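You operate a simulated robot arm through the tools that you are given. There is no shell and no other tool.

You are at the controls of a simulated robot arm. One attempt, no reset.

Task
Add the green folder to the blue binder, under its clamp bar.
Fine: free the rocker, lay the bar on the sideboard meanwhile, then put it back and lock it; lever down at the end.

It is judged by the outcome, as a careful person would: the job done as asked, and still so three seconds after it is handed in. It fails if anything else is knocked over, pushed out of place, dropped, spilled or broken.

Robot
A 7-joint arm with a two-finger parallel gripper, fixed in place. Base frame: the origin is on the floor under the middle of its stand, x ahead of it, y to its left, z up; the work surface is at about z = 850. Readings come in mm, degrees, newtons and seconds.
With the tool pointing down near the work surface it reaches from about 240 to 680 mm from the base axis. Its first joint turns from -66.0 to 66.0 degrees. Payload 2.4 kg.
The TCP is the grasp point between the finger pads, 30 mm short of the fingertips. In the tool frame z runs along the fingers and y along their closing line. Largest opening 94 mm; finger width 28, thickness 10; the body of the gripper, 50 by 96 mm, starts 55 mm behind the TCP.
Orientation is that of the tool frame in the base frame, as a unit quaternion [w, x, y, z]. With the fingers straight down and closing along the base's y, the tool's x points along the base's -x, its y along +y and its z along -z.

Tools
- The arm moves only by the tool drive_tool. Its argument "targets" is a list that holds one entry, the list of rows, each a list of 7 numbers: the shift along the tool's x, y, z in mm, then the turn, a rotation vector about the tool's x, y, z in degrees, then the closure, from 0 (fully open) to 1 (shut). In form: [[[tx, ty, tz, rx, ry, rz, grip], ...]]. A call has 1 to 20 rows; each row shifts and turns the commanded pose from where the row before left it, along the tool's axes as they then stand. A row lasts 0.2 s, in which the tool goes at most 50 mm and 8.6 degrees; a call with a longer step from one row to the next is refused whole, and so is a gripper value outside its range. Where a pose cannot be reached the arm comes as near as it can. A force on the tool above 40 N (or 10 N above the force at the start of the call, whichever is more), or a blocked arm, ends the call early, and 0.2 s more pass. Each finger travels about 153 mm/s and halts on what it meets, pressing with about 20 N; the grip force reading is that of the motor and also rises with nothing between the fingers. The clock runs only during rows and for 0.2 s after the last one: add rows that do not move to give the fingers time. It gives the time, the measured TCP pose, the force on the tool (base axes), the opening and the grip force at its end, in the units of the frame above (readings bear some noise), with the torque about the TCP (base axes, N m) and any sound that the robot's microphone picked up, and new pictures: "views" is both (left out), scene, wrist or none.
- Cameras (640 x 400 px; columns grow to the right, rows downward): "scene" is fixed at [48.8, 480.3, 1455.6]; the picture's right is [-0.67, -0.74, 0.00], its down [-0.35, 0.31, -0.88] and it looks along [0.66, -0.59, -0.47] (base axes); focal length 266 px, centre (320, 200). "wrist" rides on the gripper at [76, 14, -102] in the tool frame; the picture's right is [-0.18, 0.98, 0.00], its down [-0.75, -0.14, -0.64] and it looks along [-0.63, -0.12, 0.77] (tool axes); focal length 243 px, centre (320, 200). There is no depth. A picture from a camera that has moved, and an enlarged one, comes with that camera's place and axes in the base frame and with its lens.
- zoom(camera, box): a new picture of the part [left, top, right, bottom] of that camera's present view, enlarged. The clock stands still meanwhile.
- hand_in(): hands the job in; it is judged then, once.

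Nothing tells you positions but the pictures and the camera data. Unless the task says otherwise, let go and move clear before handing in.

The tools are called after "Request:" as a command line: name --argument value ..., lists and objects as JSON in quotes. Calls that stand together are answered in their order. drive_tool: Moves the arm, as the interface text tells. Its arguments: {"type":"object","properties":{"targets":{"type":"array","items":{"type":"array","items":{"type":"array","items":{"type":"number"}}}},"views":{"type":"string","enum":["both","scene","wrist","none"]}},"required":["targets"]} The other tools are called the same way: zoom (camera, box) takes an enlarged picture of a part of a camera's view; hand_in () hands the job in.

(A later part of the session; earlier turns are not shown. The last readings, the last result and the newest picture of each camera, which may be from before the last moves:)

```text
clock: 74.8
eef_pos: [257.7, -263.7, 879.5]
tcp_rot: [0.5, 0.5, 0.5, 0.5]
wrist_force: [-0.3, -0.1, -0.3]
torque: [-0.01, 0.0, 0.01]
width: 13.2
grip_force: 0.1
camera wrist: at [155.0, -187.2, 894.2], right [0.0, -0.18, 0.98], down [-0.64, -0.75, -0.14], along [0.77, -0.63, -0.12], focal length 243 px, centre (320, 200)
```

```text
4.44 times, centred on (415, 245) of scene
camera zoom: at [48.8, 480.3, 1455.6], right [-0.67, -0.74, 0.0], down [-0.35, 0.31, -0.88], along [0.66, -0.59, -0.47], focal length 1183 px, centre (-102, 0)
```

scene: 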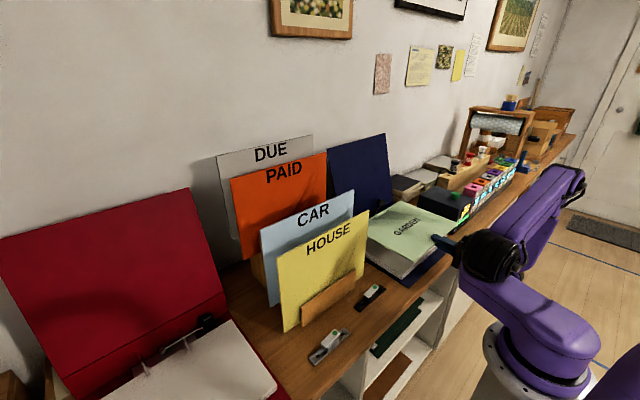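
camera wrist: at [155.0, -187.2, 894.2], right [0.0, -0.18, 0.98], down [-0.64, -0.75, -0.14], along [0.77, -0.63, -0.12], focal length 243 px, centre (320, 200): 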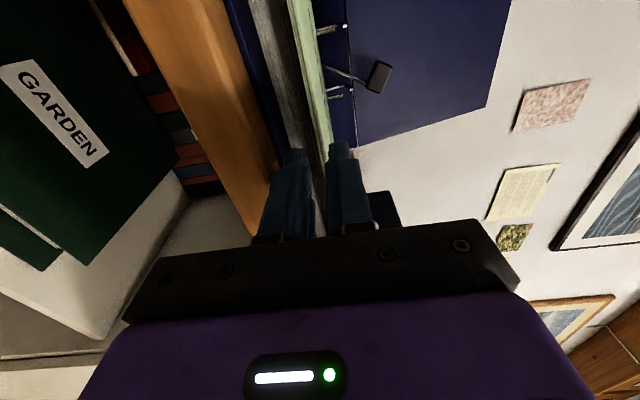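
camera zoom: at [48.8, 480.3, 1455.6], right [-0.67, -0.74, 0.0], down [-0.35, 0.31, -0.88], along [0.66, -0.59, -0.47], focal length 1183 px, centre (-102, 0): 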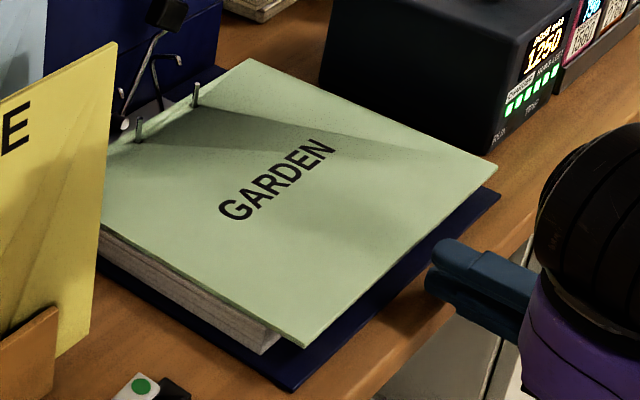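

The fingers are clear. I rise, tip the tool back to vertical and then undo the yaw.

Request:
drive_tool --targets '[[[0, 25, 0, 0, 0, 0, 0.86], [0, 45, 0, 0, 0, 0, 0.86], [0, 45, 0, 0, 0, 0, 0.8], [0, 45, 0, 0, 0, 0, 0.7], [0, 45, 0, 0, 0, 0, 0.6], [0, 45, 20, 0, 0, 0, 0.5], [0, 0, 20, 8, 0, 0, 0.4], [0, 0, 0, 8, 0, 0, 0.4], [0, 0, 0, 8, 0, 0, 0.4], [0, 0, 0, 8, 0, 0, 0.4], [0, 0, 0, 8, 0, 0, 0.4], [0, 0, 0, 8, 0, 0, 0.4], [0, 0, 0, 8, 0, 0, 0.4], [0, 0, 0, 8, 0, 0, 0.4], [0, 0, 0, 8, 0, 0, 0.4], [0, 0, 0, 8, 0, 0, 0.4], [0, 0, 0, 5, 0, 0, 0.4], [0, 0, 0, 5, 0, 0, 0.4], [0, 0, 0, 0, 0, 0, 0.4]]]' --views "scene"

Request:
drive_tool --targets '[[[0, 0, 0, 0, 0, -8, 0.4], [0, 0, 0, 0, 0, -8, 0.4], [0, 0, 0, 0, 0, -8, 0.4], [0, 0, 0, 0, 0, -8, 0.4], [0, 0, 0, 0, 0, -8, 0.4], [0, 0, 0, 0, 0, -8, 0.4], [0, 0, 0, 0, 0, -8, 0.4], [0, 0, 0, 0, 0, -8, 0.4], [0, 0, 0, 0, 0, -8, 0.4], [0, 0, 0, 0, 0, -8, 0.4], [0, 0, 0, 0, 0, -5, 0.4], [0, 0, 0, 0, 0, -5, 0.4], [0, 0, 0, 0, 0, 0, 0.4]]]' --views "both"

```text
clock: 78.8
eef_pos: [295.5, -263.5, 1130.9]
tcp_rot: [-0.001, 0.707, 0.708, 0.0]
wrist_force: [0.0, 0.4, 0.7]
torque: [-0.02, -0.02, -0.03]
width: 56.3
grip_force: 0.0
```

scene: 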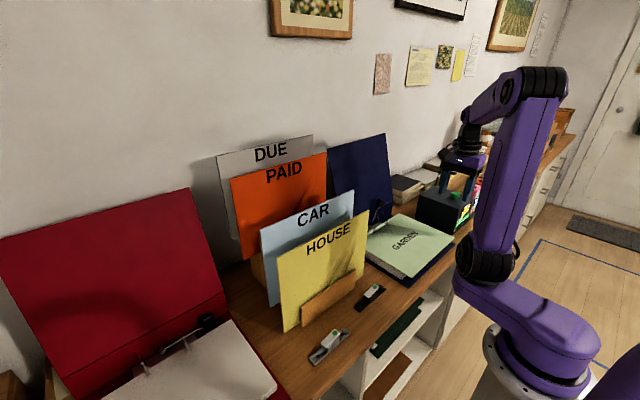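

```text
clock: 81.6
eef_pos: [295.5, -264.0, 1130.5]
tcp_rot: [0.001, -0.001, 1.0, 0.0]
wrist_force: [-0.2, 0.1, -0.8]
torque: [-0.04, 0.0, -0.04]
width: 56.4
grip_force: 0.0
camera wrist: at [220.9, -249.1, 1233.1], right [0.18, 0.98, 0.0], down [0.75, -0.14, 0.64], along [0.63, -0.12, -0.77], focal length 243 px, centre (320, 200)
```

scene: 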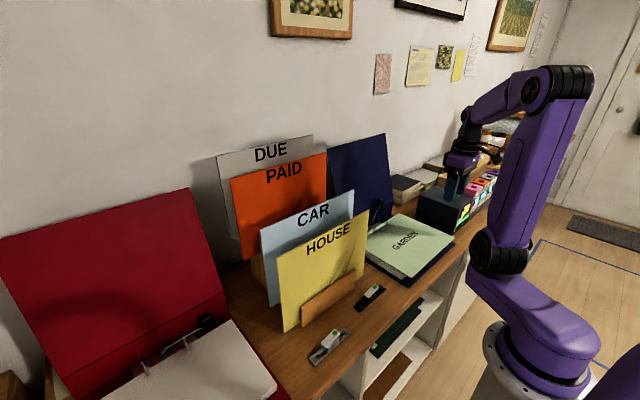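
wrist: 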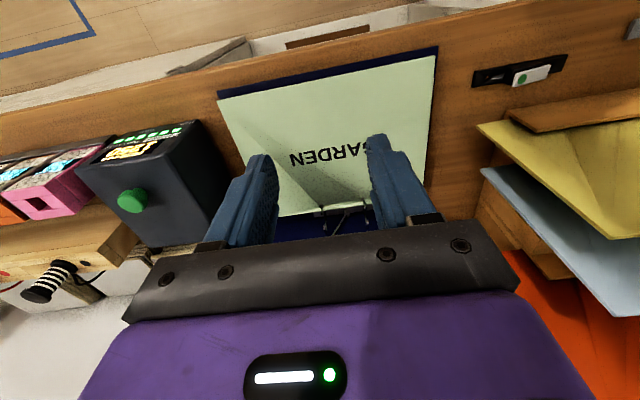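

The folder lies neatly in the binder. Now I fetch the clamp bar: first a hover above it to check its position.

Request:
drive_tool --targets '[[[-5, 30, 0, 0, 0, 0, 0.4], [-5, 35, 0, 0, 0, 0, 0.4], [-5, 35, 0, 0, 0, 0, 0.4], [-5, 35, 0, 0, 0, 0, 0.4], [-5, 35, 10, 0, 0, 0, 0.4], [-5, 35, 20, 0, 0, 0, 0.4], [-6, 35, 20, 0, 0, 0, 0.4], [-6, 35, 25, 0, 0, 0, 0.4], [-7.5, 0, 40, 0, 0, 0, 0.4], [0, 0, 40, 0, 0, 0, 0.46], [0, 0, 0, 0, 0, 0, 0.46]]]' --views "both"

Request:
zoom --camera "wrist" --box '[220, 60, 420, 200]'

```text
clock: 84.0
eef_pos: [347.1, 8.0, 976.3]
tcp_rot: [0.0, 0.0, 1.0, 0.0]
wrist_force: [0.5, 0.1, 0.7]
torque: [0.02, 0.0, 0.0]
width: 50.7
grip_force: 0.0
camera wrist: at [271.2, 22.9, 1078.0], right [0.18, 0.98, 0.0], down [0.75, -0.14, 0.64], along [0.63, -0.12, -0.77], focal length 243 px, centre (320, 200)
```

scene: 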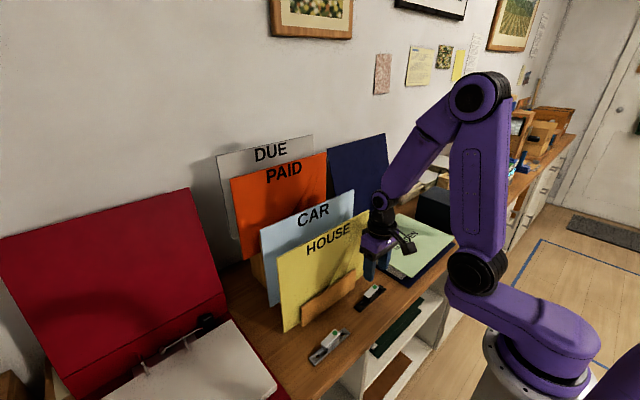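
wrist: 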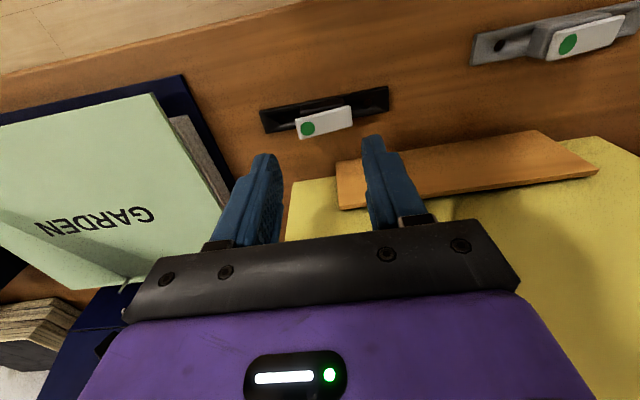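

```text
2.86 times, centred on (320, 130) of wrist
camera zoom: at [271.2, 22.9, 1078.0], right [0.18, 0.98, 0.0], down [0.75, -0.14, 0.64], along [0.63, -0.12, -0.77], focal length 693 px, centre (320, 400)
```

zoom: 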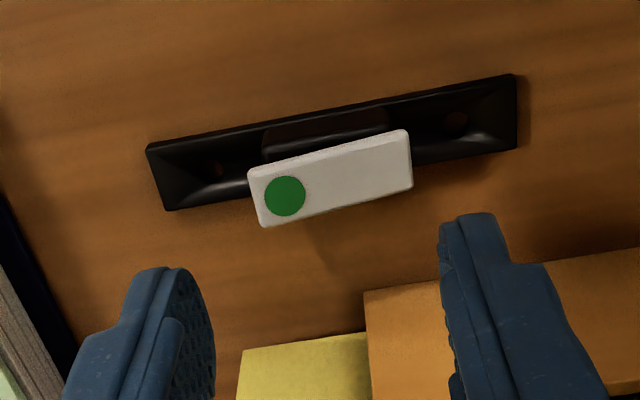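

The bar's centre is at y about 11.4, so I shift 3.4 mm in +y and descend around the rocker, with a slightly wider opening since there are no posts here.

Request:
drive_tool --targets '[[[0, 3.4, 0, 0, 0, 0, 0.42], [0, 0, 25, 0, 0, 0, 0.42], [0, 0, 20, 0, 0, 0, 0.42], [0, 0, 10, 0, 0, 0, 0.42], [0, 0, 0, 0, 0, 0, 0.42]]]' --views "wrist"

Request:
zoom --camera "wrist" --box '[240, 80, 400, 200]'

Request:
zoom --camera "scene" --box '[345, 250, 405, 310]'

```text
clock: 85.2
eef_pos: [346.8, 14.4, 920.7]
tcp_rot: [0.0, 0.0, 1.0, -0.001]
wrist_force: [-0.3, 0.4, -0.1]
torque: [0.02, 0.0, 0.02]
width: 54.5
grip_force: 0.0
camera wrist: at [270.9, 29.2, 1022.9], right [0.18, 0.98, 0.0], down [0.75, -0.14, 0.64], along [0.63, -0.12, -0.77], focal length 243 px, centre (320, 200)
```

wrist: 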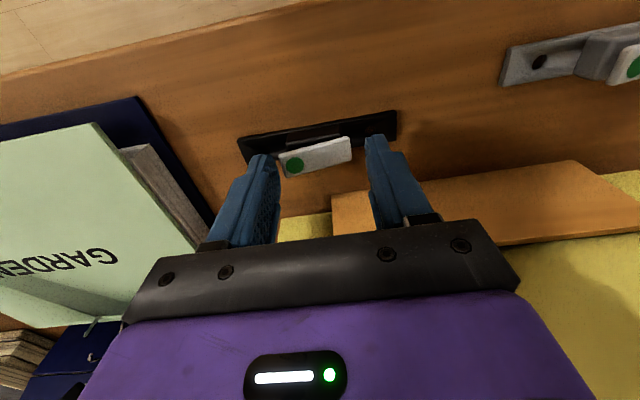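

```text
3.33 times, centred on (320, 140) of wrist
camera zoom: at [270.9, 29.2, 1022.9], right [0.18, 0.98, 0.0], down [0.75, -0.14, 0.64], along [0.63, -0.12, -0.77], focal length 809 px, centre (320, 400)
```

zoom: 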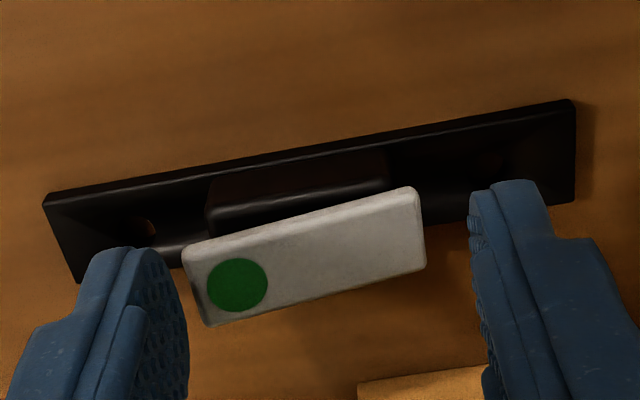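

```text
6.67 times, centred on (375, 280) of scene
camera zoom: at [48.8, 480.3, 1455.6], right [-0.67, -0.74, 0.0], down [-0.35, 0.31, -0.88], along [0.66, -0.59, -0.47], focal length 1774 px, centre (-47, -333)
```

zoom: 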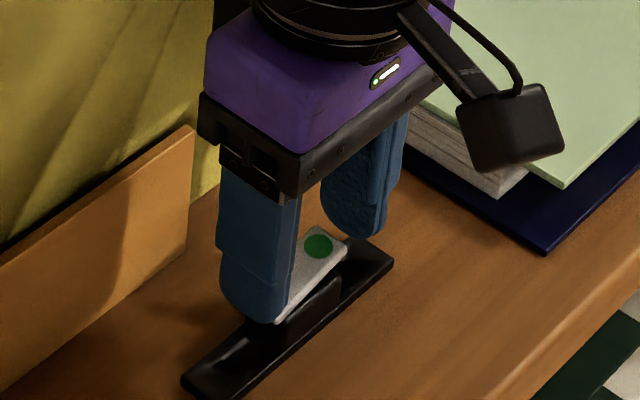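

The arm drifted a bit to +y on the way down; the picture asks for 3.3 mm back. I correct and check again before going around the rocker.

Request:
drive_tool --targets '[[[0, -3.3, 0, 0, 0, 0, 0.45], [0, 0, 6, 0, 0, 0, 0.45], [0, 0, 0, 0, 0, 0, 0.45], [0, 0, 0, 0, 0, 0, 0.45]]]' --views "wrist"

Request:
zoom --camera "wrist" --box '[240, 80, 400, 200]'

```text
clock: 86.2
eef_pos: [345.4, 10.1, 914.6]
tcp_rot: [0.0, 0.0, 1.0, 0.0]
wrist_force: [-0.1, 0.8, -0.6]
torque: [0.01, -0.01, -0.01]
width: 51.8
grip_force: 0.0
camera wrist: at [271.1, 25.5, 1016.8], right [0.18, 0.98, 0.0], down [0.75, -0.14, 0.64], along [0.63, -0.12, -0.77], focal length 243 px, centre (320, 200)
```

wrist: 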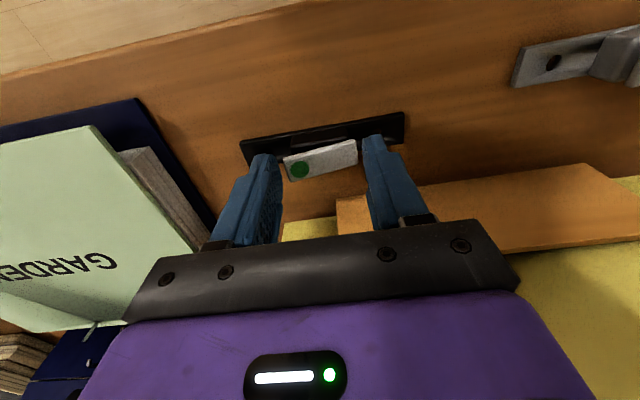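

```text
3.33 times, centred on (320, 140) of wrist
camera zoom: at [271.1, 25.5, 1016.8], right [0.18, 0.98, 0.0], down [0.75, -0.14, 0.64], along [0.63, -0.12, -0.77], focal length 809 px, centre (320, 400)
```

zoom: 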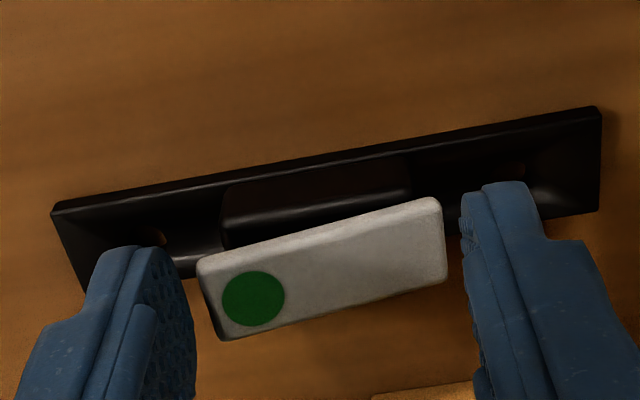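

Centred now. I descend the rest around the rocker and close.

Request:
drive_tool --targets '[[[0, 0, 4, 0, 0, 0, 0.45], [0, 0, 4, 0, 0, 0, 0.45], [0, 0, 4, 0, 0, 0, 0.45], [0, 0, 4, 0, 0, 0, 0.45], [0, 0, 3, 0, 0, 0, 0.45], [0, 0, 1.5, 0, 0, 0, 0.45], [0, 0, 0, 0, 0, 0, 0.45]]]' --views "wrist"

Request:
zoom --camera "wrist" --box '[240, 80, 400, 200]'

Request:
zoom --camera "scene" --box '[355, 265, 400, 310]'

```text
clock: 87.8
eef_pos: [345.0, 10.7, 894.4]
tcp_rot: [0.0, 0.0, 1.0, 0.001]
wrist_force: [0.4, -0.2, -0.6]
torque: [-0.01, -0.02, 0.01]
width: 51.6
grip_force: 0.0
camera wrist: at [271.1, 26.3, 996.9], right [0.18, 0.98, 0.0], down [0.75, -0.14, 0.64], along [0.63, -0.12, -0.77], focal length 243 px, centre (320, 200)
```

wrist: 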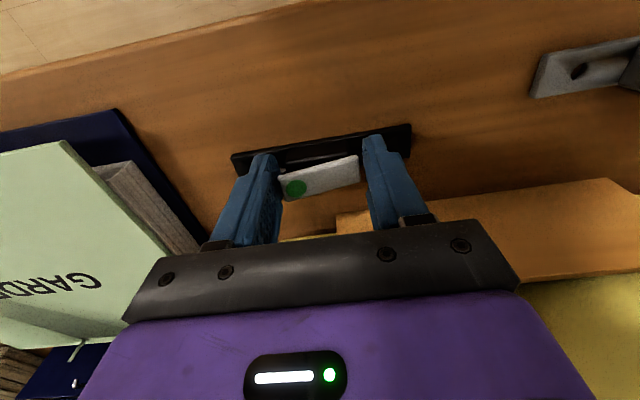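

```text
3.33 times, centred on (320, 140) of wrist
camera zoom: at [271.1, 26.3, 996.9], right [0.18, 0.98, 0.0], down [0.75, -0.14, 0.64], along [0.63, -0.12, -0.77], focal length 809 px, centre (320, 400)
```

zoom: 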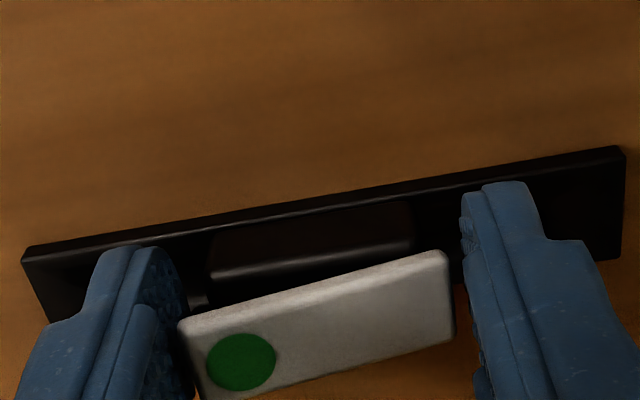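

```text
8.89 times, centred on (378, 288) of scene
camera zoom: at [48.8, 480.3, 1455.6], right [-0.67, -0.74, 0.0], down [-0.35, 0.31, -0.88], along [0.66, -0.59, -0.47], focal length 2366 px, centre (-191, -578)
```

zoom: 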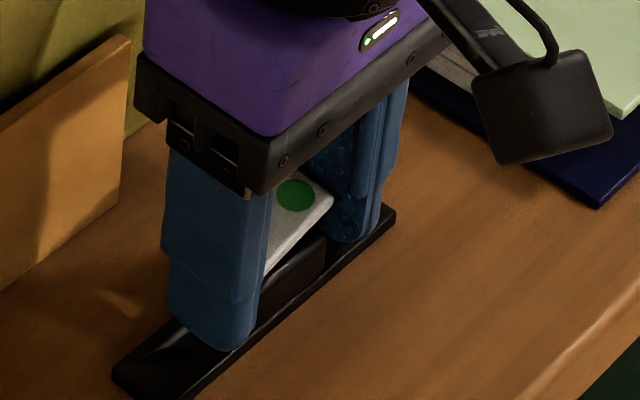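

In place around the rocker with no contact. I close and lift.

Request:
drive_tool --targets '[[[0, 0, 0, 0, 0, 0, 0.49], [0, 0, 0, 0, 0, 0, 0.52], [0, 0, 0, 0, 0, 0, 0.56], [0, 0, 0, 0, 0, 0, 0.6], [0, 0, 0, 0, 0, 0, 0.6], [0, 0, -3, 0, 0, 0, 0.6], [0, 0, -8, 0, 0, 0, 0.6], [0, 0, -20, 0, 0, 0, 0.6], [0, 0, -30, 0, 0, 0, 0.6], [0, 0, -40, 0, 0, 0, 0.6], [0, 0, 0, 0, 0, 0, 0.6]]]' --views "both"

Request:
zoom --camera "wrist" --box '[220, 80, 420, 220]'

Request:
zoom --camera "scene" --box '[345, 220, 405, 280]'

```text
clock: 90.2
eef_pos: [343.7, 13.9, 995.5]
tcp_rot: [-0.001, 0.0, 1.0, 0.0]
wrist_force: [-0.1, -0.3, 0.1]
torque: [0.0, 0.0, 0.01]
width: 46.4
grip_force: 19.9
camera wrist: at [269.0, 28.0, 1098.0], right [0.18, 0.98, 0.0], down [0.75, -0.14, 0.64], along [0.63, -0.12, -0.77], focal length 243 px, centre (320, 200)
```

scene: 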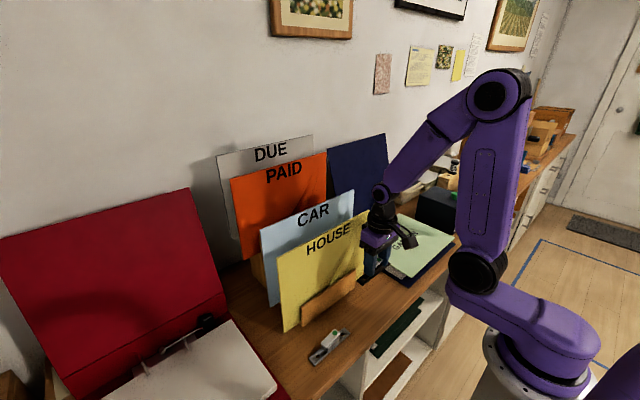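
wrist: 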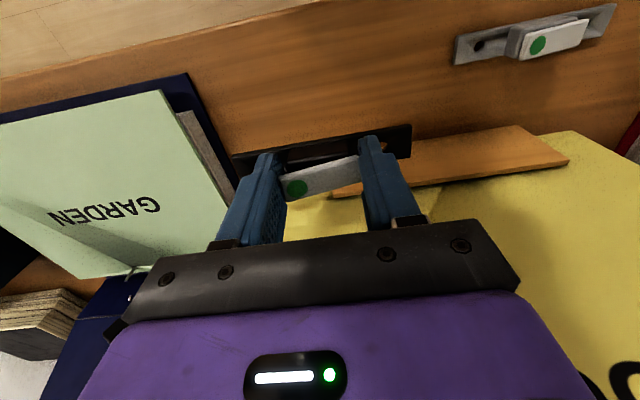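

```text
2.86 times, centred on (320, 150) of wrist
camera zoom: at [269.0, 28.0, 1098.0], right [0.18, 0.98, 0.0], down [0.75, -0.14, 0.64], along [0.63, -0.12, -0.77], focal length 693 px, centre (320, 343)
```

zoom: 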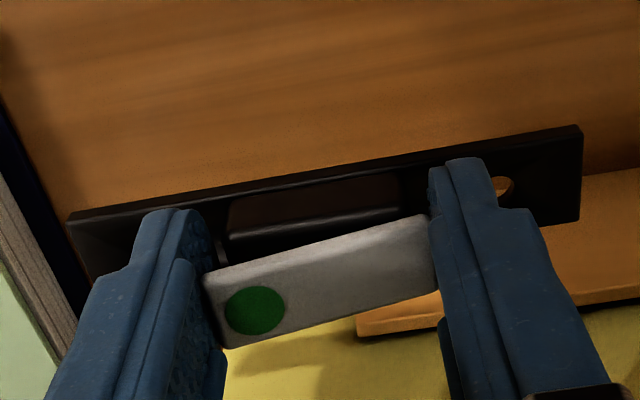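

```text
6.67 times, centred on (375, 250) of scene
camera zoom: at [48.8, 480.3, 1455.6], right [-0.67, -0.74, 0.0], down [-0.35, 0.31, -0.88], along [0.66, -0.59, -0.47], focal length 1774 px, centre (-47, -133)
```

zoom: 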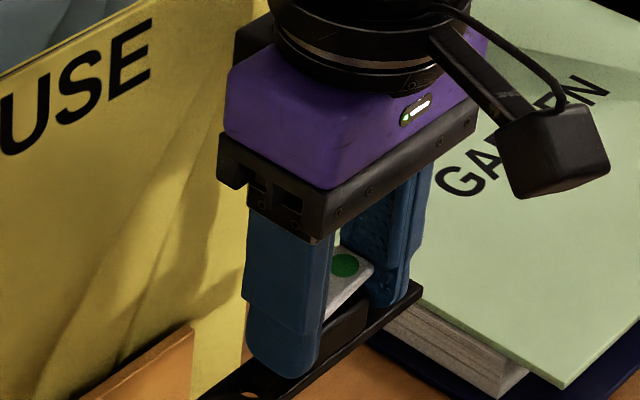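

The bar is held as before. I carry it back by the same path to above the posts.

Request:
drive_tool --targets '[[[0, -15, -5, 0, 0, 0, 0.6], [0, -30, -5, 0, 0, 0, 0.6], [0, -30, 0, 0, 0, 0, 0.6], [0, -30, 0, 0, 0, 0, 0.6], [0, -30, 0, 0, 0, 0, 0.6], [0, -30, 0, 0, 0, 0, 0.6], [0, -30, 0, 0, 0, 0, 0.6], [0, -30, 0, 0, 0, 0, 0.6], [0, -30, 0, 0, 0, 0, 0.6], [-10, -21, 0, 0, 0, 0, 0.6], [-30, 0, 0, 0, 0, 0, 0.6], [-30, 0, 0, 0, 0, 0, 0.6], [-30, 0, 0, 0, 0, 0, 0.6], [-30, 0, 0, 0, 0, 0, 0.6], [-30, 0, 0, 0, 0, 0, 0.6], [-11, 0, 10, 0, 0, 0, 0.6], [0, 0, 10, 0, 0, 0, 0.6], [0, 0, 0, 0, 0, 0, 0.6], [0, 0, 0, 0, 0, 0, 0.6]]]' --views "both"

Request:
zoom --camera "wrist" --box '[220, 80, 420, 220]'

Request:
zoom --camera "scene" --box '[360, 190, 420, 240]'

```text
clock: 94.2
eef_pos: [518.4, -264.9, 984.3]
tcp_rot: [0.0, 0.001, 1.0, 0.0]
wrist_force: [0.7, 0.5, -0.8]
torque: [-0.01, 0.0, -0.02]
width: 46.6
grip_force: 20.1
camera wrist: at [442.6, -249.7, 1087.6], right [0.18, 0.98, 0.0], down [0.75, -0.14, 0.64], along [0.63, -0.12, -0.77], focal length 243 px, centre (320, 200)
```

scene: 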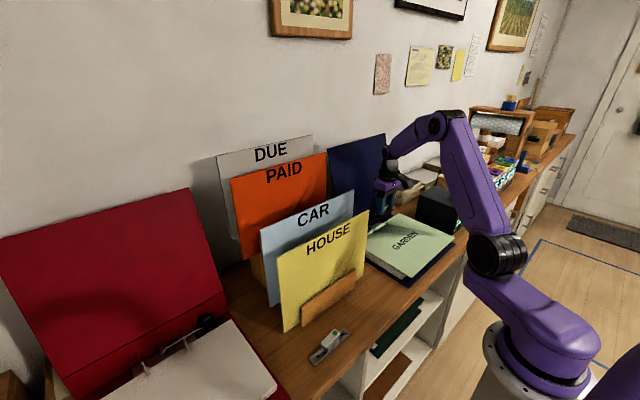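
wrist: 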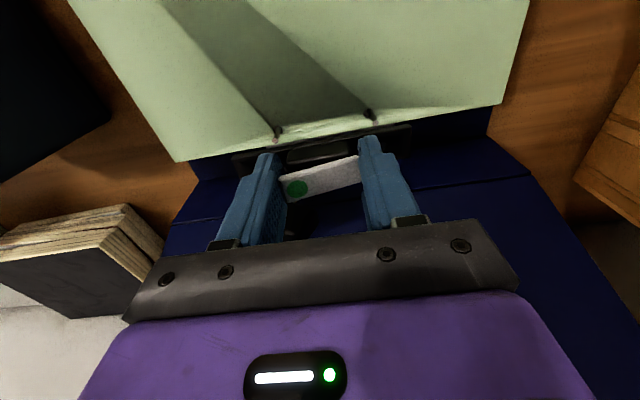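

```text
2.86 times, centred on (320, 150) of wrist
camera zoom: at [442.6, -249.7, 1087.6], right [0.18, 0.98, 0.0], down [0.75, -0.14, 0.64], along [0.63, -0.12, -0.77], focal length 693 px, centre (320, 343)
```

zoom: 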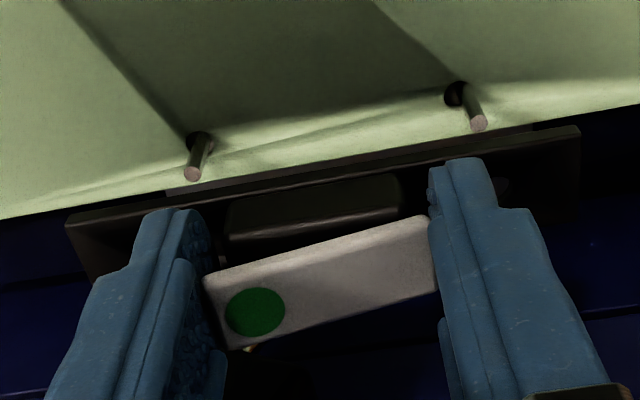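

```text
8.00 times, centred on (390, 215) of scene
camera zoom: at [48.8, 480.3, 1455.6], right [-0.67, -0.74, 0.0], down [-0.35, 0.31, -0.88], along [0.66, -0.59, -0.47], focal length 2129 px, centre (-240, 80)
```

zoom: 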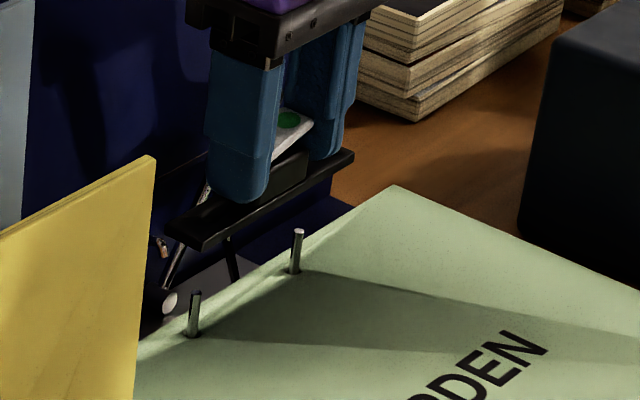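

The posts stand clear ahead of the bar. I compare the bar's holes with the posts more closely.

Request:
zoom --camera "wrist" --box '[360, 100, 420, 170]'

Request:
zoom --camera "scene" --box '[365, 200, 401, 228]'

Request:
zoom --camera "wrist" --box '[230, 120, 300, 180]'

```text
5.71 times, centred on (390, 135) of wrist
camera zoom: at [442.6, -249.7, 1087.6], right [0.18, 0.98, 0.0], down [0.75, -0.14, 0.64], along [0.63, -0.12, -0.77], focal length 1386 px, centre (-80, 571)
```

zoom: 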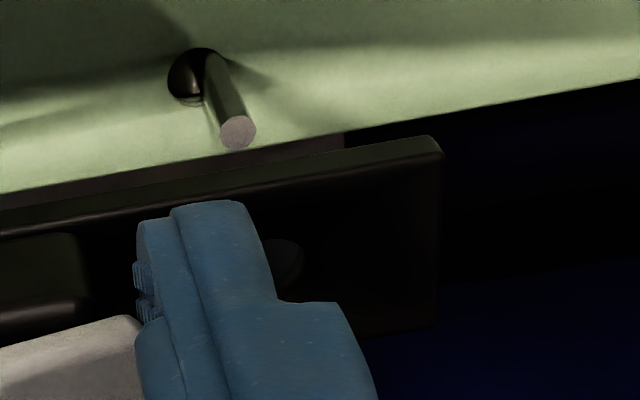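

```text
14.29 times, centred on (383, 214) of scene
camera zoom: at [48.8, 480.3, 1455.6], right [-0.67, -0.74, 0.0], down [-0.35, 0.31, -0.88], along [0.66, -0.59, -0.47], focal length 3802 px, centre (-580, 0)
```

zoom: 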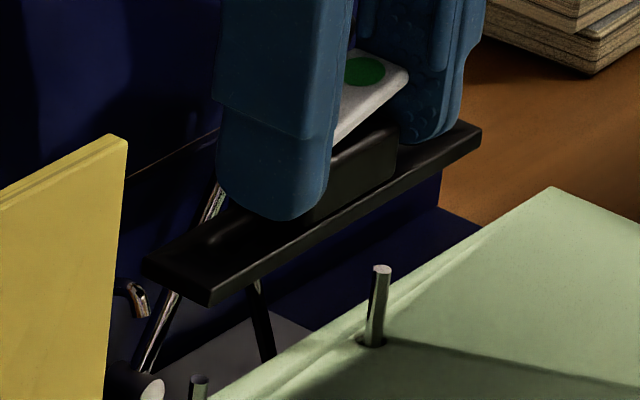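

```text
6.67 times, centred on (265, 150) of wrist
camera zoom: at [442.6, -249.7, 1087.6], right [0.18, 0.98, 0.0], down [0.75, -0.14, 0.64], along [0.63, -0.12, -0.77], focal length 1618 px, centre (687, 533)
```

zoom: 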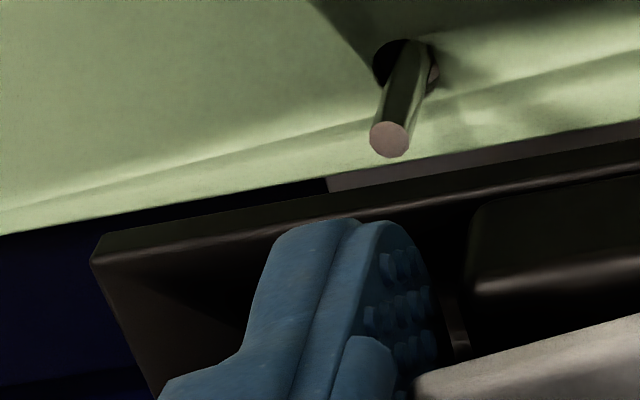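

From this view the bar needs about -1.8 mm in x and +2.8 mm in y to bring its holes over the posts. I apply that and go down to just above the tips for a second look.

Request:
drive_tool --targets '[[[1.8, 2.8, 0, 0, 0, 0, 0.6], [0, 0, 8, 0, 0, 0, 0.6], [0, 0, 8, 0, 0, 0, 0.6], [0, 0, 6, 0, 0, 0, 0.6], [0, 0, 4, 0, 0, 0, 0.6], [0, 0, 0, 0, 0, 0, 0.6], [0, 0, 0, 0, 0, 0, 0.6]]]' --views "wrist"

Request:
zoom --camera "wrist" --box '[220, 80, 420, 220]'

Request:
zoom --camera "scene" --box '[365, 205, 401, 233]'

Request:
zoom --camera "wrist" --box '[360, 100, 420, 170]'

Request:
zoom --camera "wrist" --box '[230, 120, 300, 180]'

```text
clock: 95.8
eef_pos: [514.2, -262.5, 958.3]
tcp_rot: [-0.001, 0.0, 1.0, 0.0]
wrist_force: [1.1, 0.5, -1.2]
torque: [-0.01, 0.0, -0.02]
width: 46.4
grip_force: 20.2
camera wrist: at [439.8, -246.8, 1062.2], right [0.18, 0.98, 0.0], down [0.75, -0.14, 0.64], along [0.63, -0.12, -0.77], focal length 243 px, centre (320, 200)
```

wrist: 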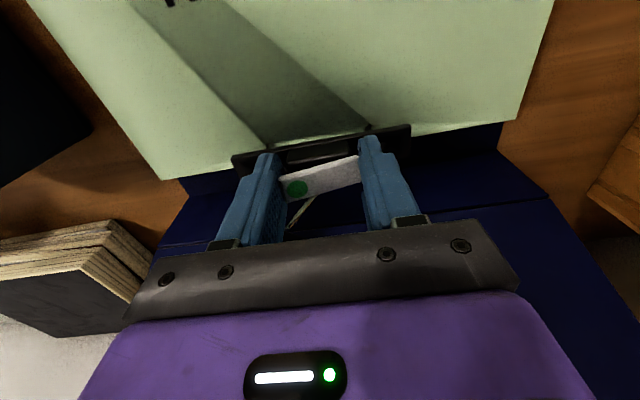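

```text
2.86 times, centred on (320, 150) of wrist
camera zoom: at [439.8, -246.8, 1062.2], right [0.18, 0.98, 0.0], down [0.75, -0.14, 0.64], along [0.63, -0.12, -0.77], focal length 693 px, centre (320, 343)
```

zoom: 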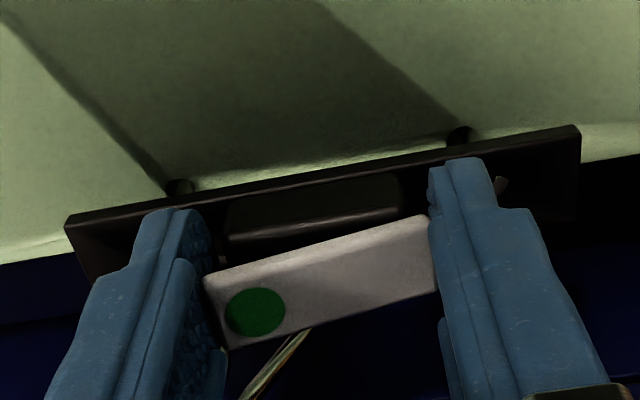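

```text
14.29 times, centred on (383, 219) of scene
camera zoom: at [48.8, 480.3, 1455.6], right [-0.67, -0.74, 0.0], down [-0.35, 0.31, -0.88], along [0.66, -0.59, -0.47], focal length 3802 px, centre (-580, -71)
```

zoom: 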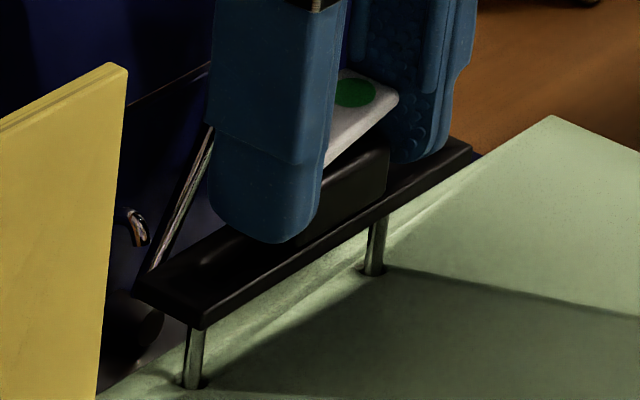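

```text
5.71 times, centred on (390, 135) of wrist
camera zoom: at [439.8, -246.8, 1062.2], right [0.18, 0.98, 0.0], down [0.75, -0.14, 0.64], along [0.63, -0.12, -0.77], focal length 1386 px, centre (-80, 571)
```

zoom: 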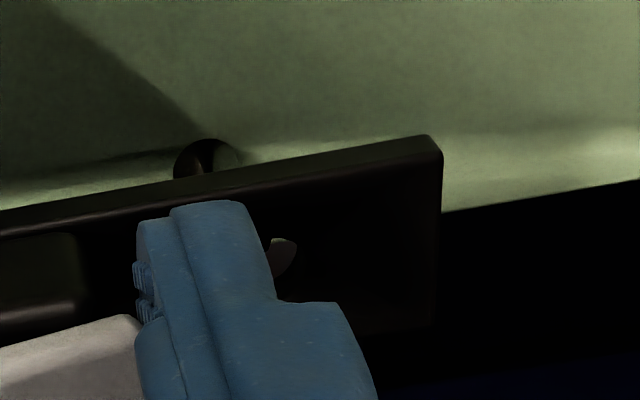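

```text
6.67 times, centred on (265, 150) of wrist
camera zoom: at [439.8, -246.8, 1062.2], right [0.18, 0.98, 0.0], down [0.75, -0.14, 0.64], along [0.63, -0.12, -0.77], focal length 1618 px, centre (687, 533)
```

zoom: 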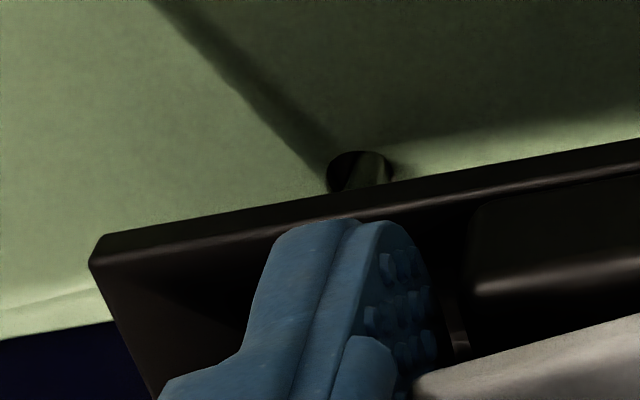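

The arm's x drifted to 514.2 during the descent; the views agree on a target of about 515.8, with y about right. I nudge +1.6 mm in x and lower to the tips, reading force.

Request:
drive_tool --targets '[[[-1.6, 0, 0, 0, 0, 0, 0.6], [0, 0, 2, 0, 0, 0, 0.6], [0, 0, 2, 0, 0, 0, 0.6], [0, 0, 2, 0, 0, 0, 0.6], [0, 0, 0, 0, 0, 0, 0.6], [0, 0, 0, 0, 0, 0, 0.6]]]' --views "wrist"

Request:
zoom --camera "scene" --box '[365, 205, 401, 233]'

Request:
zoom --camera "wrist" --box '[360, 100, 420, 170]'

```text
clock: 97.2
eef_pos: [517.5, -260.6, 954.2]
tcp_rot: [0.0, -0.001, 1.0, -0.001]
wrist_force: [0.6, -0.2, -0.9]
torque: [-0.01, 0.01, 0.06]
width: 46.5
grip_force: 20.0
camera wrist: at [441.8, -246.6, 1056.0], right [0.18, 0.98, 0.0], down [0.75, -0.14, 0.64], along [0.63, -0.12, -0.77], focal length 243 px, centre (320, 200)
```

wrist: 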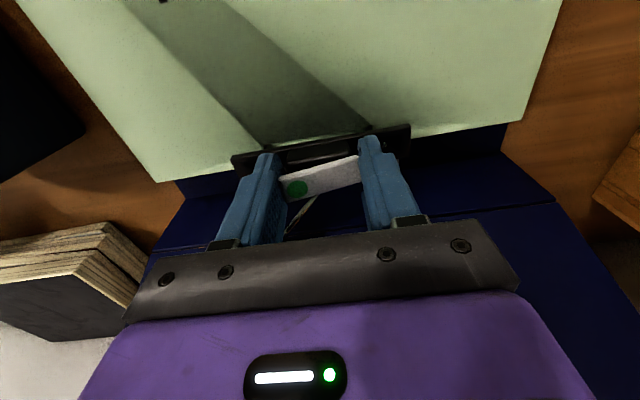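

```text
14.29 times, centred on (383, 219) of scene
camera zoom: at [48.8, 480.3, 1455.6], right [-0.67, -0.74, 0.0], down [-0.35, 0.31, -0.88], along [0.66, -0.59, -0.47], focal length 3802 px, centre (-580, -71)
```

zoom: 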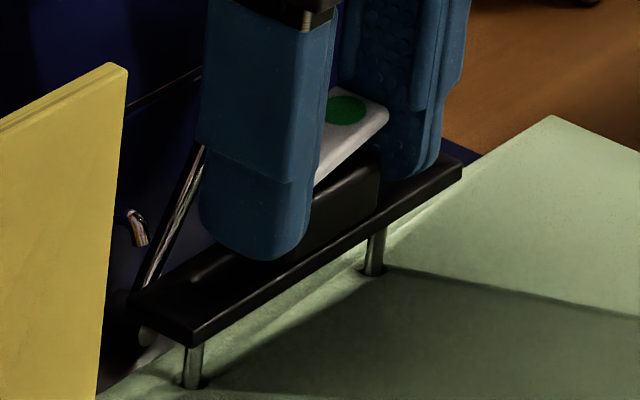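

```text
5.71 times, centred on (390, 135) of wrist
camera zoom: at [441.8, -246.6, 1056.0], right [0.18, 0.98, 0.0], down [0.75, -0.14, 0.64], along [0.63, -0.12, -0.77], focal length 1386 px, centre (-80, 571)
```

zoom: 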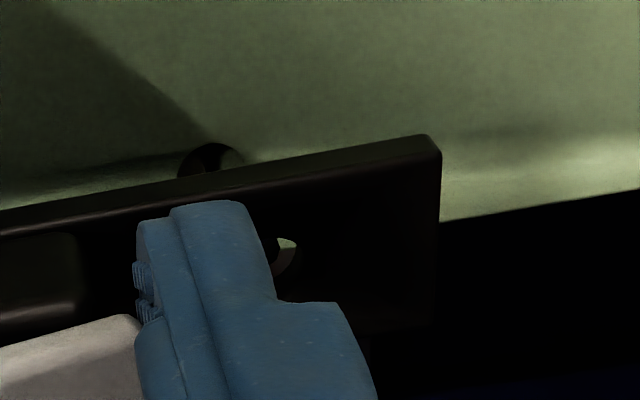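

The bar is about 22 mm wide with its holes mid-width, so a further +0.8 mm in x and -0.3 mm in y should centre it. I apply that and lower gently to feel for the tips.

Request:
drive_tool --targets '[[[-0.8, -0.3, 0, 0, 0, 0, 0.6], [0, 0, 1.5, 0, 0, 0, 0.6], [0, 0, 1.5, 0, 0, 0, 0.6], [0, 0, 1, 0, 0, 0, 0.6], [0, 0, 0, 0, 0, 0, 0.6], [0, 0, 0, 0, 0, 0, 0.6]]]' --views "wrist"

Request:
zoom --camera "scene" --box '[365, 205, 401, 233]'

Request:
zoom --camera "wrist" --box '[370, 120, 410, 160]'

```text
clock: 98.6
eef_pos: [516.3, -261.9, 950.7]
tcp_rot: [0.0, 0.0, 1.0, 0.0]
wrist_force: [0.9, 0.7, 0.6]
torque: [0.01, 0.0, 0.01]
width: 46.6
grip_force: 19.7
camera wrist: at [442.0, -246.7, 1052.3], right [0.18, 0.98, 0.0], down [0.75, -0.14, 0.64], along [0.63, -0.12, -0.77], focal length 243 px, centre (320, 200)
```

wrist: 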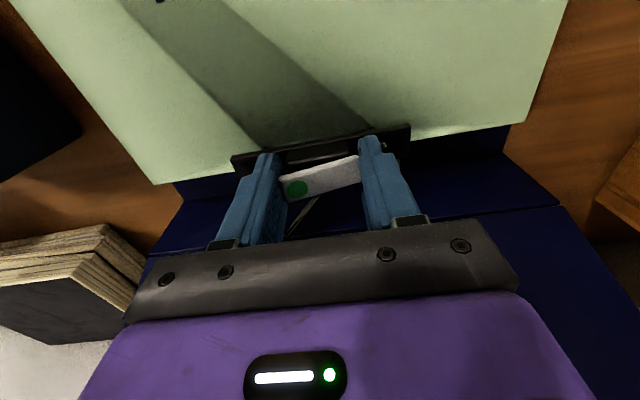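

```text
14.29 times, centred on (383, 219) of scene
camera zoom: at [48.8, 480.3, 1455.6], right [-0.67, -0.74, 0.0], down [-0.35, 0.31, -0.88], along [0.66, -0.59, -0.47], focal length 3802 px, centre (-580, -71)
```

zoom: 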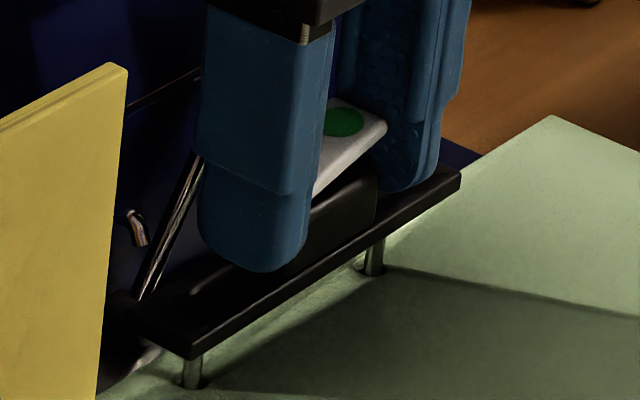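

```text
10.00 times, centred on (390, 140) of wrist
camera zoom: at [442.0, -246.7, 1052.3], right [0.18, 0.98, 0.0], down [0.75, -0.14, 0.64], along [0.63, -0.12, -0.77], focal length 2426 px, centre (-380, 800)
```

zoom: 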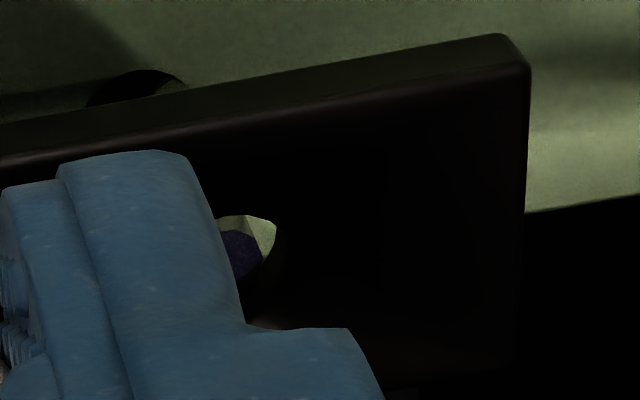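

Through the bar's hole I can now see the post tip inside it, nearly centred. I nudge +0.6 mm in x and lower a bit more, feeling for contact.

Request:
drive_tool --targets '[[[-0.6, 0, 0, 0, 0, 0, 0.6], [0, 0, 1, 0, 0, 0, 0.6], [0, 0, 1, 0, 0, 0, 0.6], [0, 0, 0, 0, 0, 0, 0.6], [0, 0, 0, 0, 0, 0, 0.6]]]' --views "wrist"

Request:
zoom --camera "scene" --box '[365, 205, 401, 233]'

Request:
zoom --camera "wrist" --box '[370, 120, 410, 160]'

```text
clock: 99.8
eef_pos: [518.1, -262.2, 947.1]
tcp_rot: [0.0, 0.001, 1.0, 0.0]
wrist_force: [-0.1, -0.4, -0.7]
torque: [-0.02, 0.01, 0.01]
width: 46.2
grip_force: 19.9
camera wrist: at [442.9, -246.8, 1050.1], right [0.18, 0.98, 0.0], down [0.75, -0.14, 0.64], along [0.63, -0.12, -0.77], focal length 243 px, centre (320, 200)
```

wrist: 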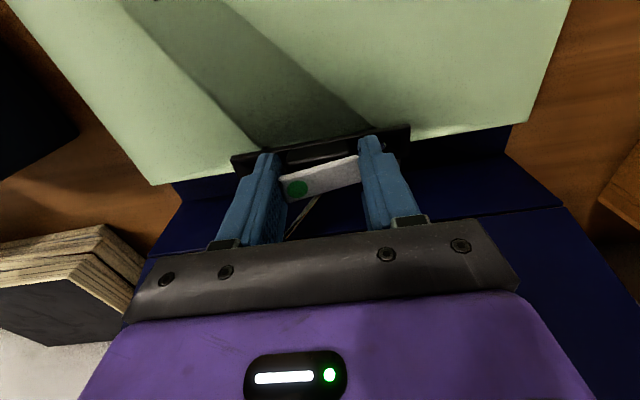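

```text
14.29 times, centred on (383, 219) of scene
camera zoom: at [48.8, 480.3, 1455.6], right [-0.67, -0.74, 0.0], down [-0.35, 0.31, -0.88], along [0.66, -0.59, -0.47], focal length 3802 px, centre (-580, -71)
```

zoom: 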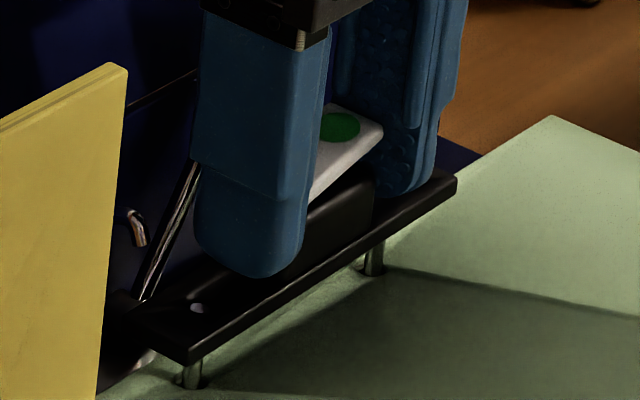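

```text
10.00 times, centred on (390, 140) of wrist
camera zoom: at [442.9, -246.8, 1050.1], right [0.18, 0.98, 0.0], down [0.75, -0.14, 0.64], along [0.63, -0.12, -0.77], focal length 2426 px, centre (-380, 800)
```

zoom: 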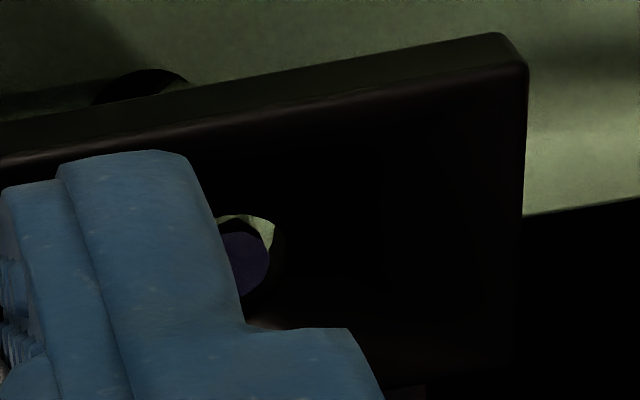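

The +y post tip now shows in the bar's hole in the scene view as well, with no contact force. I lower further in small steps.

Request:
drive_tool --targets '[[[0, 0, 1.5, 0, 0, 0, 0.6], [0, 0, 1.5, 0, 0, 0, 0.6], [0, 0, 1, 0, 0, 0, 0.6], [0, 0, 0, 0, 0, 0, 0.6], [0, 0, 0, 0, 0, 0, 0.6]]]' --views "wrist"

Request:
zoom --camera "scene" --box '[365, 205, 401, 233]'

Request:
zoom --camera "wrist" --box '[370, 120, 410, 160]'

```text
clock: 101.0
eef_pos: [517.1, -260.9, 943.6]
tcp_rot: [0.0, 0.001, 1.0, 0.0]
wrist_force: [0.0, -0.2, -0.5]
torque: [0.0, 0.01, -0.04]
width: 46.7
grip_force: 19.9
camera wrist: at [442.8, -246.4, 1046.2], right [0.18, 0.98, 0.0], down [0.75, -0.14, 0.64], along [0.63, -0.12, -0.77], focal length 243 px, centre (320, 200)
```

wrist: 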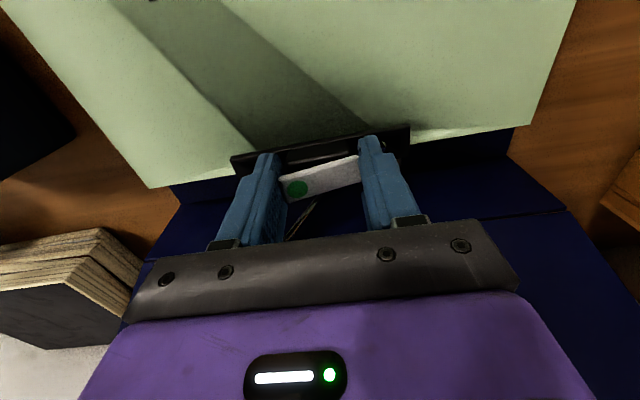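

```text
14.29 times, centred on (383, 219) of scene
camera zoom: at [48.8, 480.3, 1455.6], right [-0.67, -0.74, 0.0], down [-0.35, 0.31, -0.88], along [0.66, -0.59, -0.47], focal length 3802 px, centre (-580, -71)
```

zoom: 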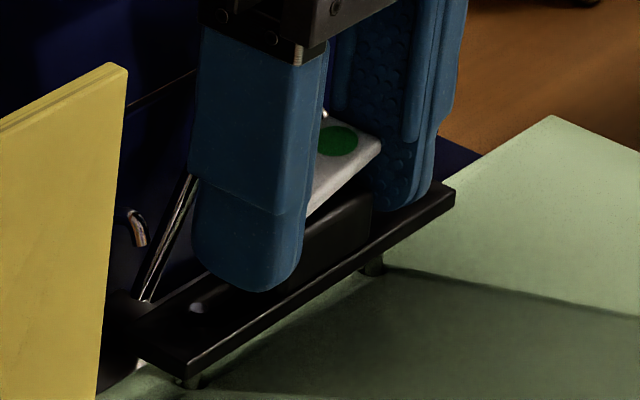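

```text
10.00 times, centred on (390, 140) of wrist
camera zoom: at [442.8, -246.4, 1046.2], right [0.18, 0.98, 0.0], down [0.75, -0.14, 0.64], along [0.63, -0.12, -0.77], focal length 2426 px, centre (-380, 800)
```

zoom: 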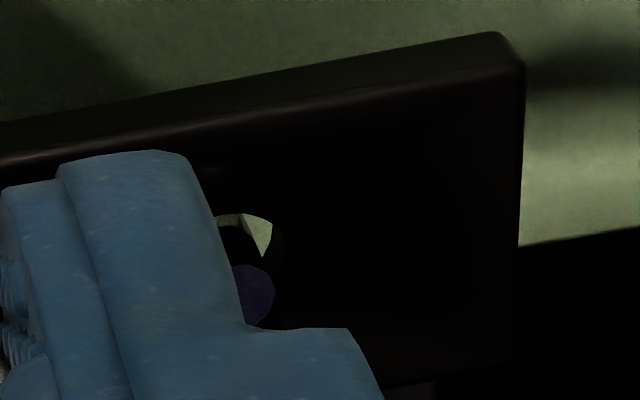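

Still no contact and the tip is entering the hole. I continue down.

Request:
drive_tool --targets '[[[0, -0.3, 1.5, 0, 0, 0, 0.6], [0, 0, 1.5, 0, 0, 0, 0.6], [0, 0, 1.5, 0, 0, 0, 0.6], [0, 0, 1.5, 0, 0, 0, 0.6], [0, 0, 0, 0, 0, 0, 0.6], [0, 0, 0, 0, 0, 0, 0.6]]]' --views "wrist"

Request:
zoom --camera "scene" --box '[365, 205, 401, 233]'

Request:
zoom --camera "wrist" --box '[220, 80, 420, 220]'

```text
clock: 102.4
eef_pos: [518.5, -260.8, 937.6]
tcp_rot: [0.0, -0.001, 1.0, -0.001]
wrist_force: [-0.2, -0.9, 0.0]
torque: [-0.02, 0.01, 0.01]
width: 46.2
grip_force: 19.7
camera wrist: at [443.2, -247.2, 1039.7], right [0.18, 0.98, 0.0], down [0.75, -0.14, 0.64], along [0.63, -0.12, -0.77], focal length 243 px, centre (320, 200)
```

wrist: 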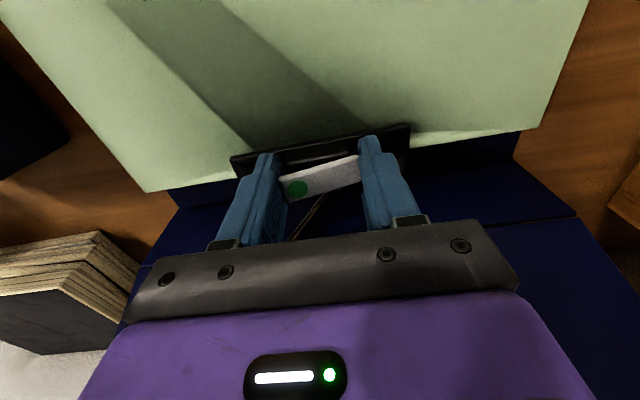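

```text
14.29 times, centred on (383, 219) of scene
camera zoom: at [48.8, 480.3, 1455.6], right [-0.67, -0.74, 0.0], down [-0.35, 0.31, -0.88], along [0.66, -0.59, -0.47], focal length 3802 px, centre (-580, -71)
```

zoom: 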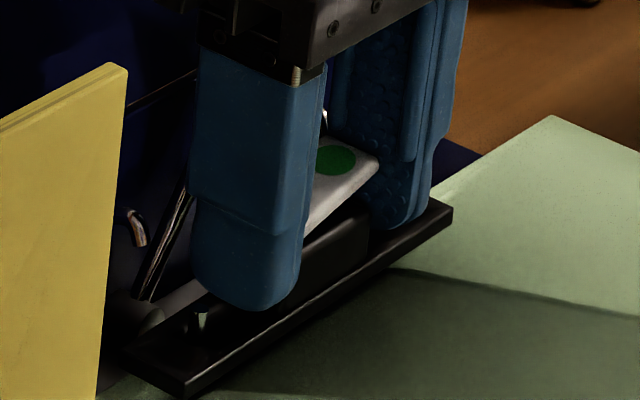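

```text
2.86 times, centred on (320, 150) of wrist
camera zoom: at [443.2, -247.2, 1039.7], right [0.18, 0.98, 0.0], down [0.75, -0.14, 0.64], along [0.63, -0.12, -0.77], focal length 693 px, centre (320, 343)
```

zoom: 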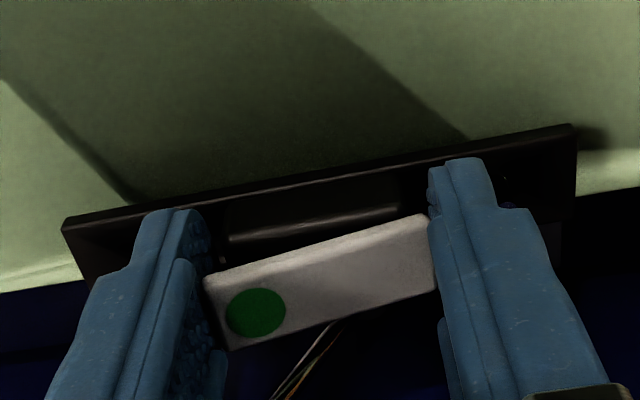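

Both ends slide down the posts freely. I lower on toward the folder and watch for contact.

Request:
drive_tool --targets '[[[0, 0, 1.5, 0, 0, 0, 0.6], [0, 0, 1.5, 0, 0, 0, 0.6], [0, 0, 1, 0, 0, 0, 0.6], [0, 0, 1, 0, 0, 0, 0.6], [0, 0, 1, 0, 0, 0, 0.6], [0, 0, 0, 0, 0, 0, 0.6], [0, 0, 0, 0, 0, 0, 0.6]]]' --views "none"

Request:
zoom --camera "scene" --box '[365, 205, 401, 233]'

```text
clock: 104.0
eef_pos: [518.0, -262.0, 931.1]
tcp_rot: [0.001, 0.0, 1.0, 0.0]
wrist_force: [-0.3, 0.3, -0.2]
torque: [0.01, 0.03, -0.01]
width: 46.1
grip_force: 19.9
```

```text
14.29 times, centred on (383, 219) of scene
camera zoom: at [48.8, 480.3, 1455.6], right [-0.67, -0.74, 0.0], down [-0.35, 0.31, -0.88], along [0.66, -0.59, -0.47], focal length 3802 px, centre (-580, -71)
```

zoom: 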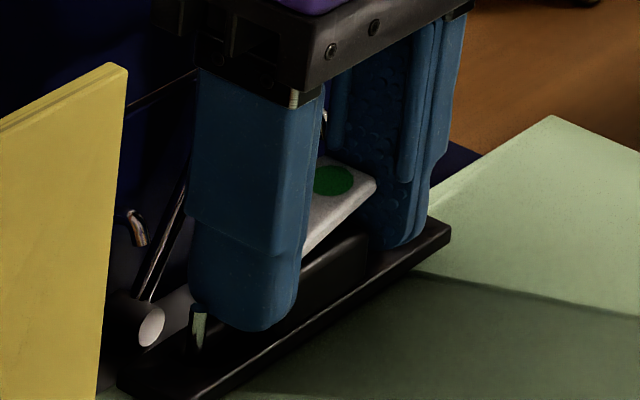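

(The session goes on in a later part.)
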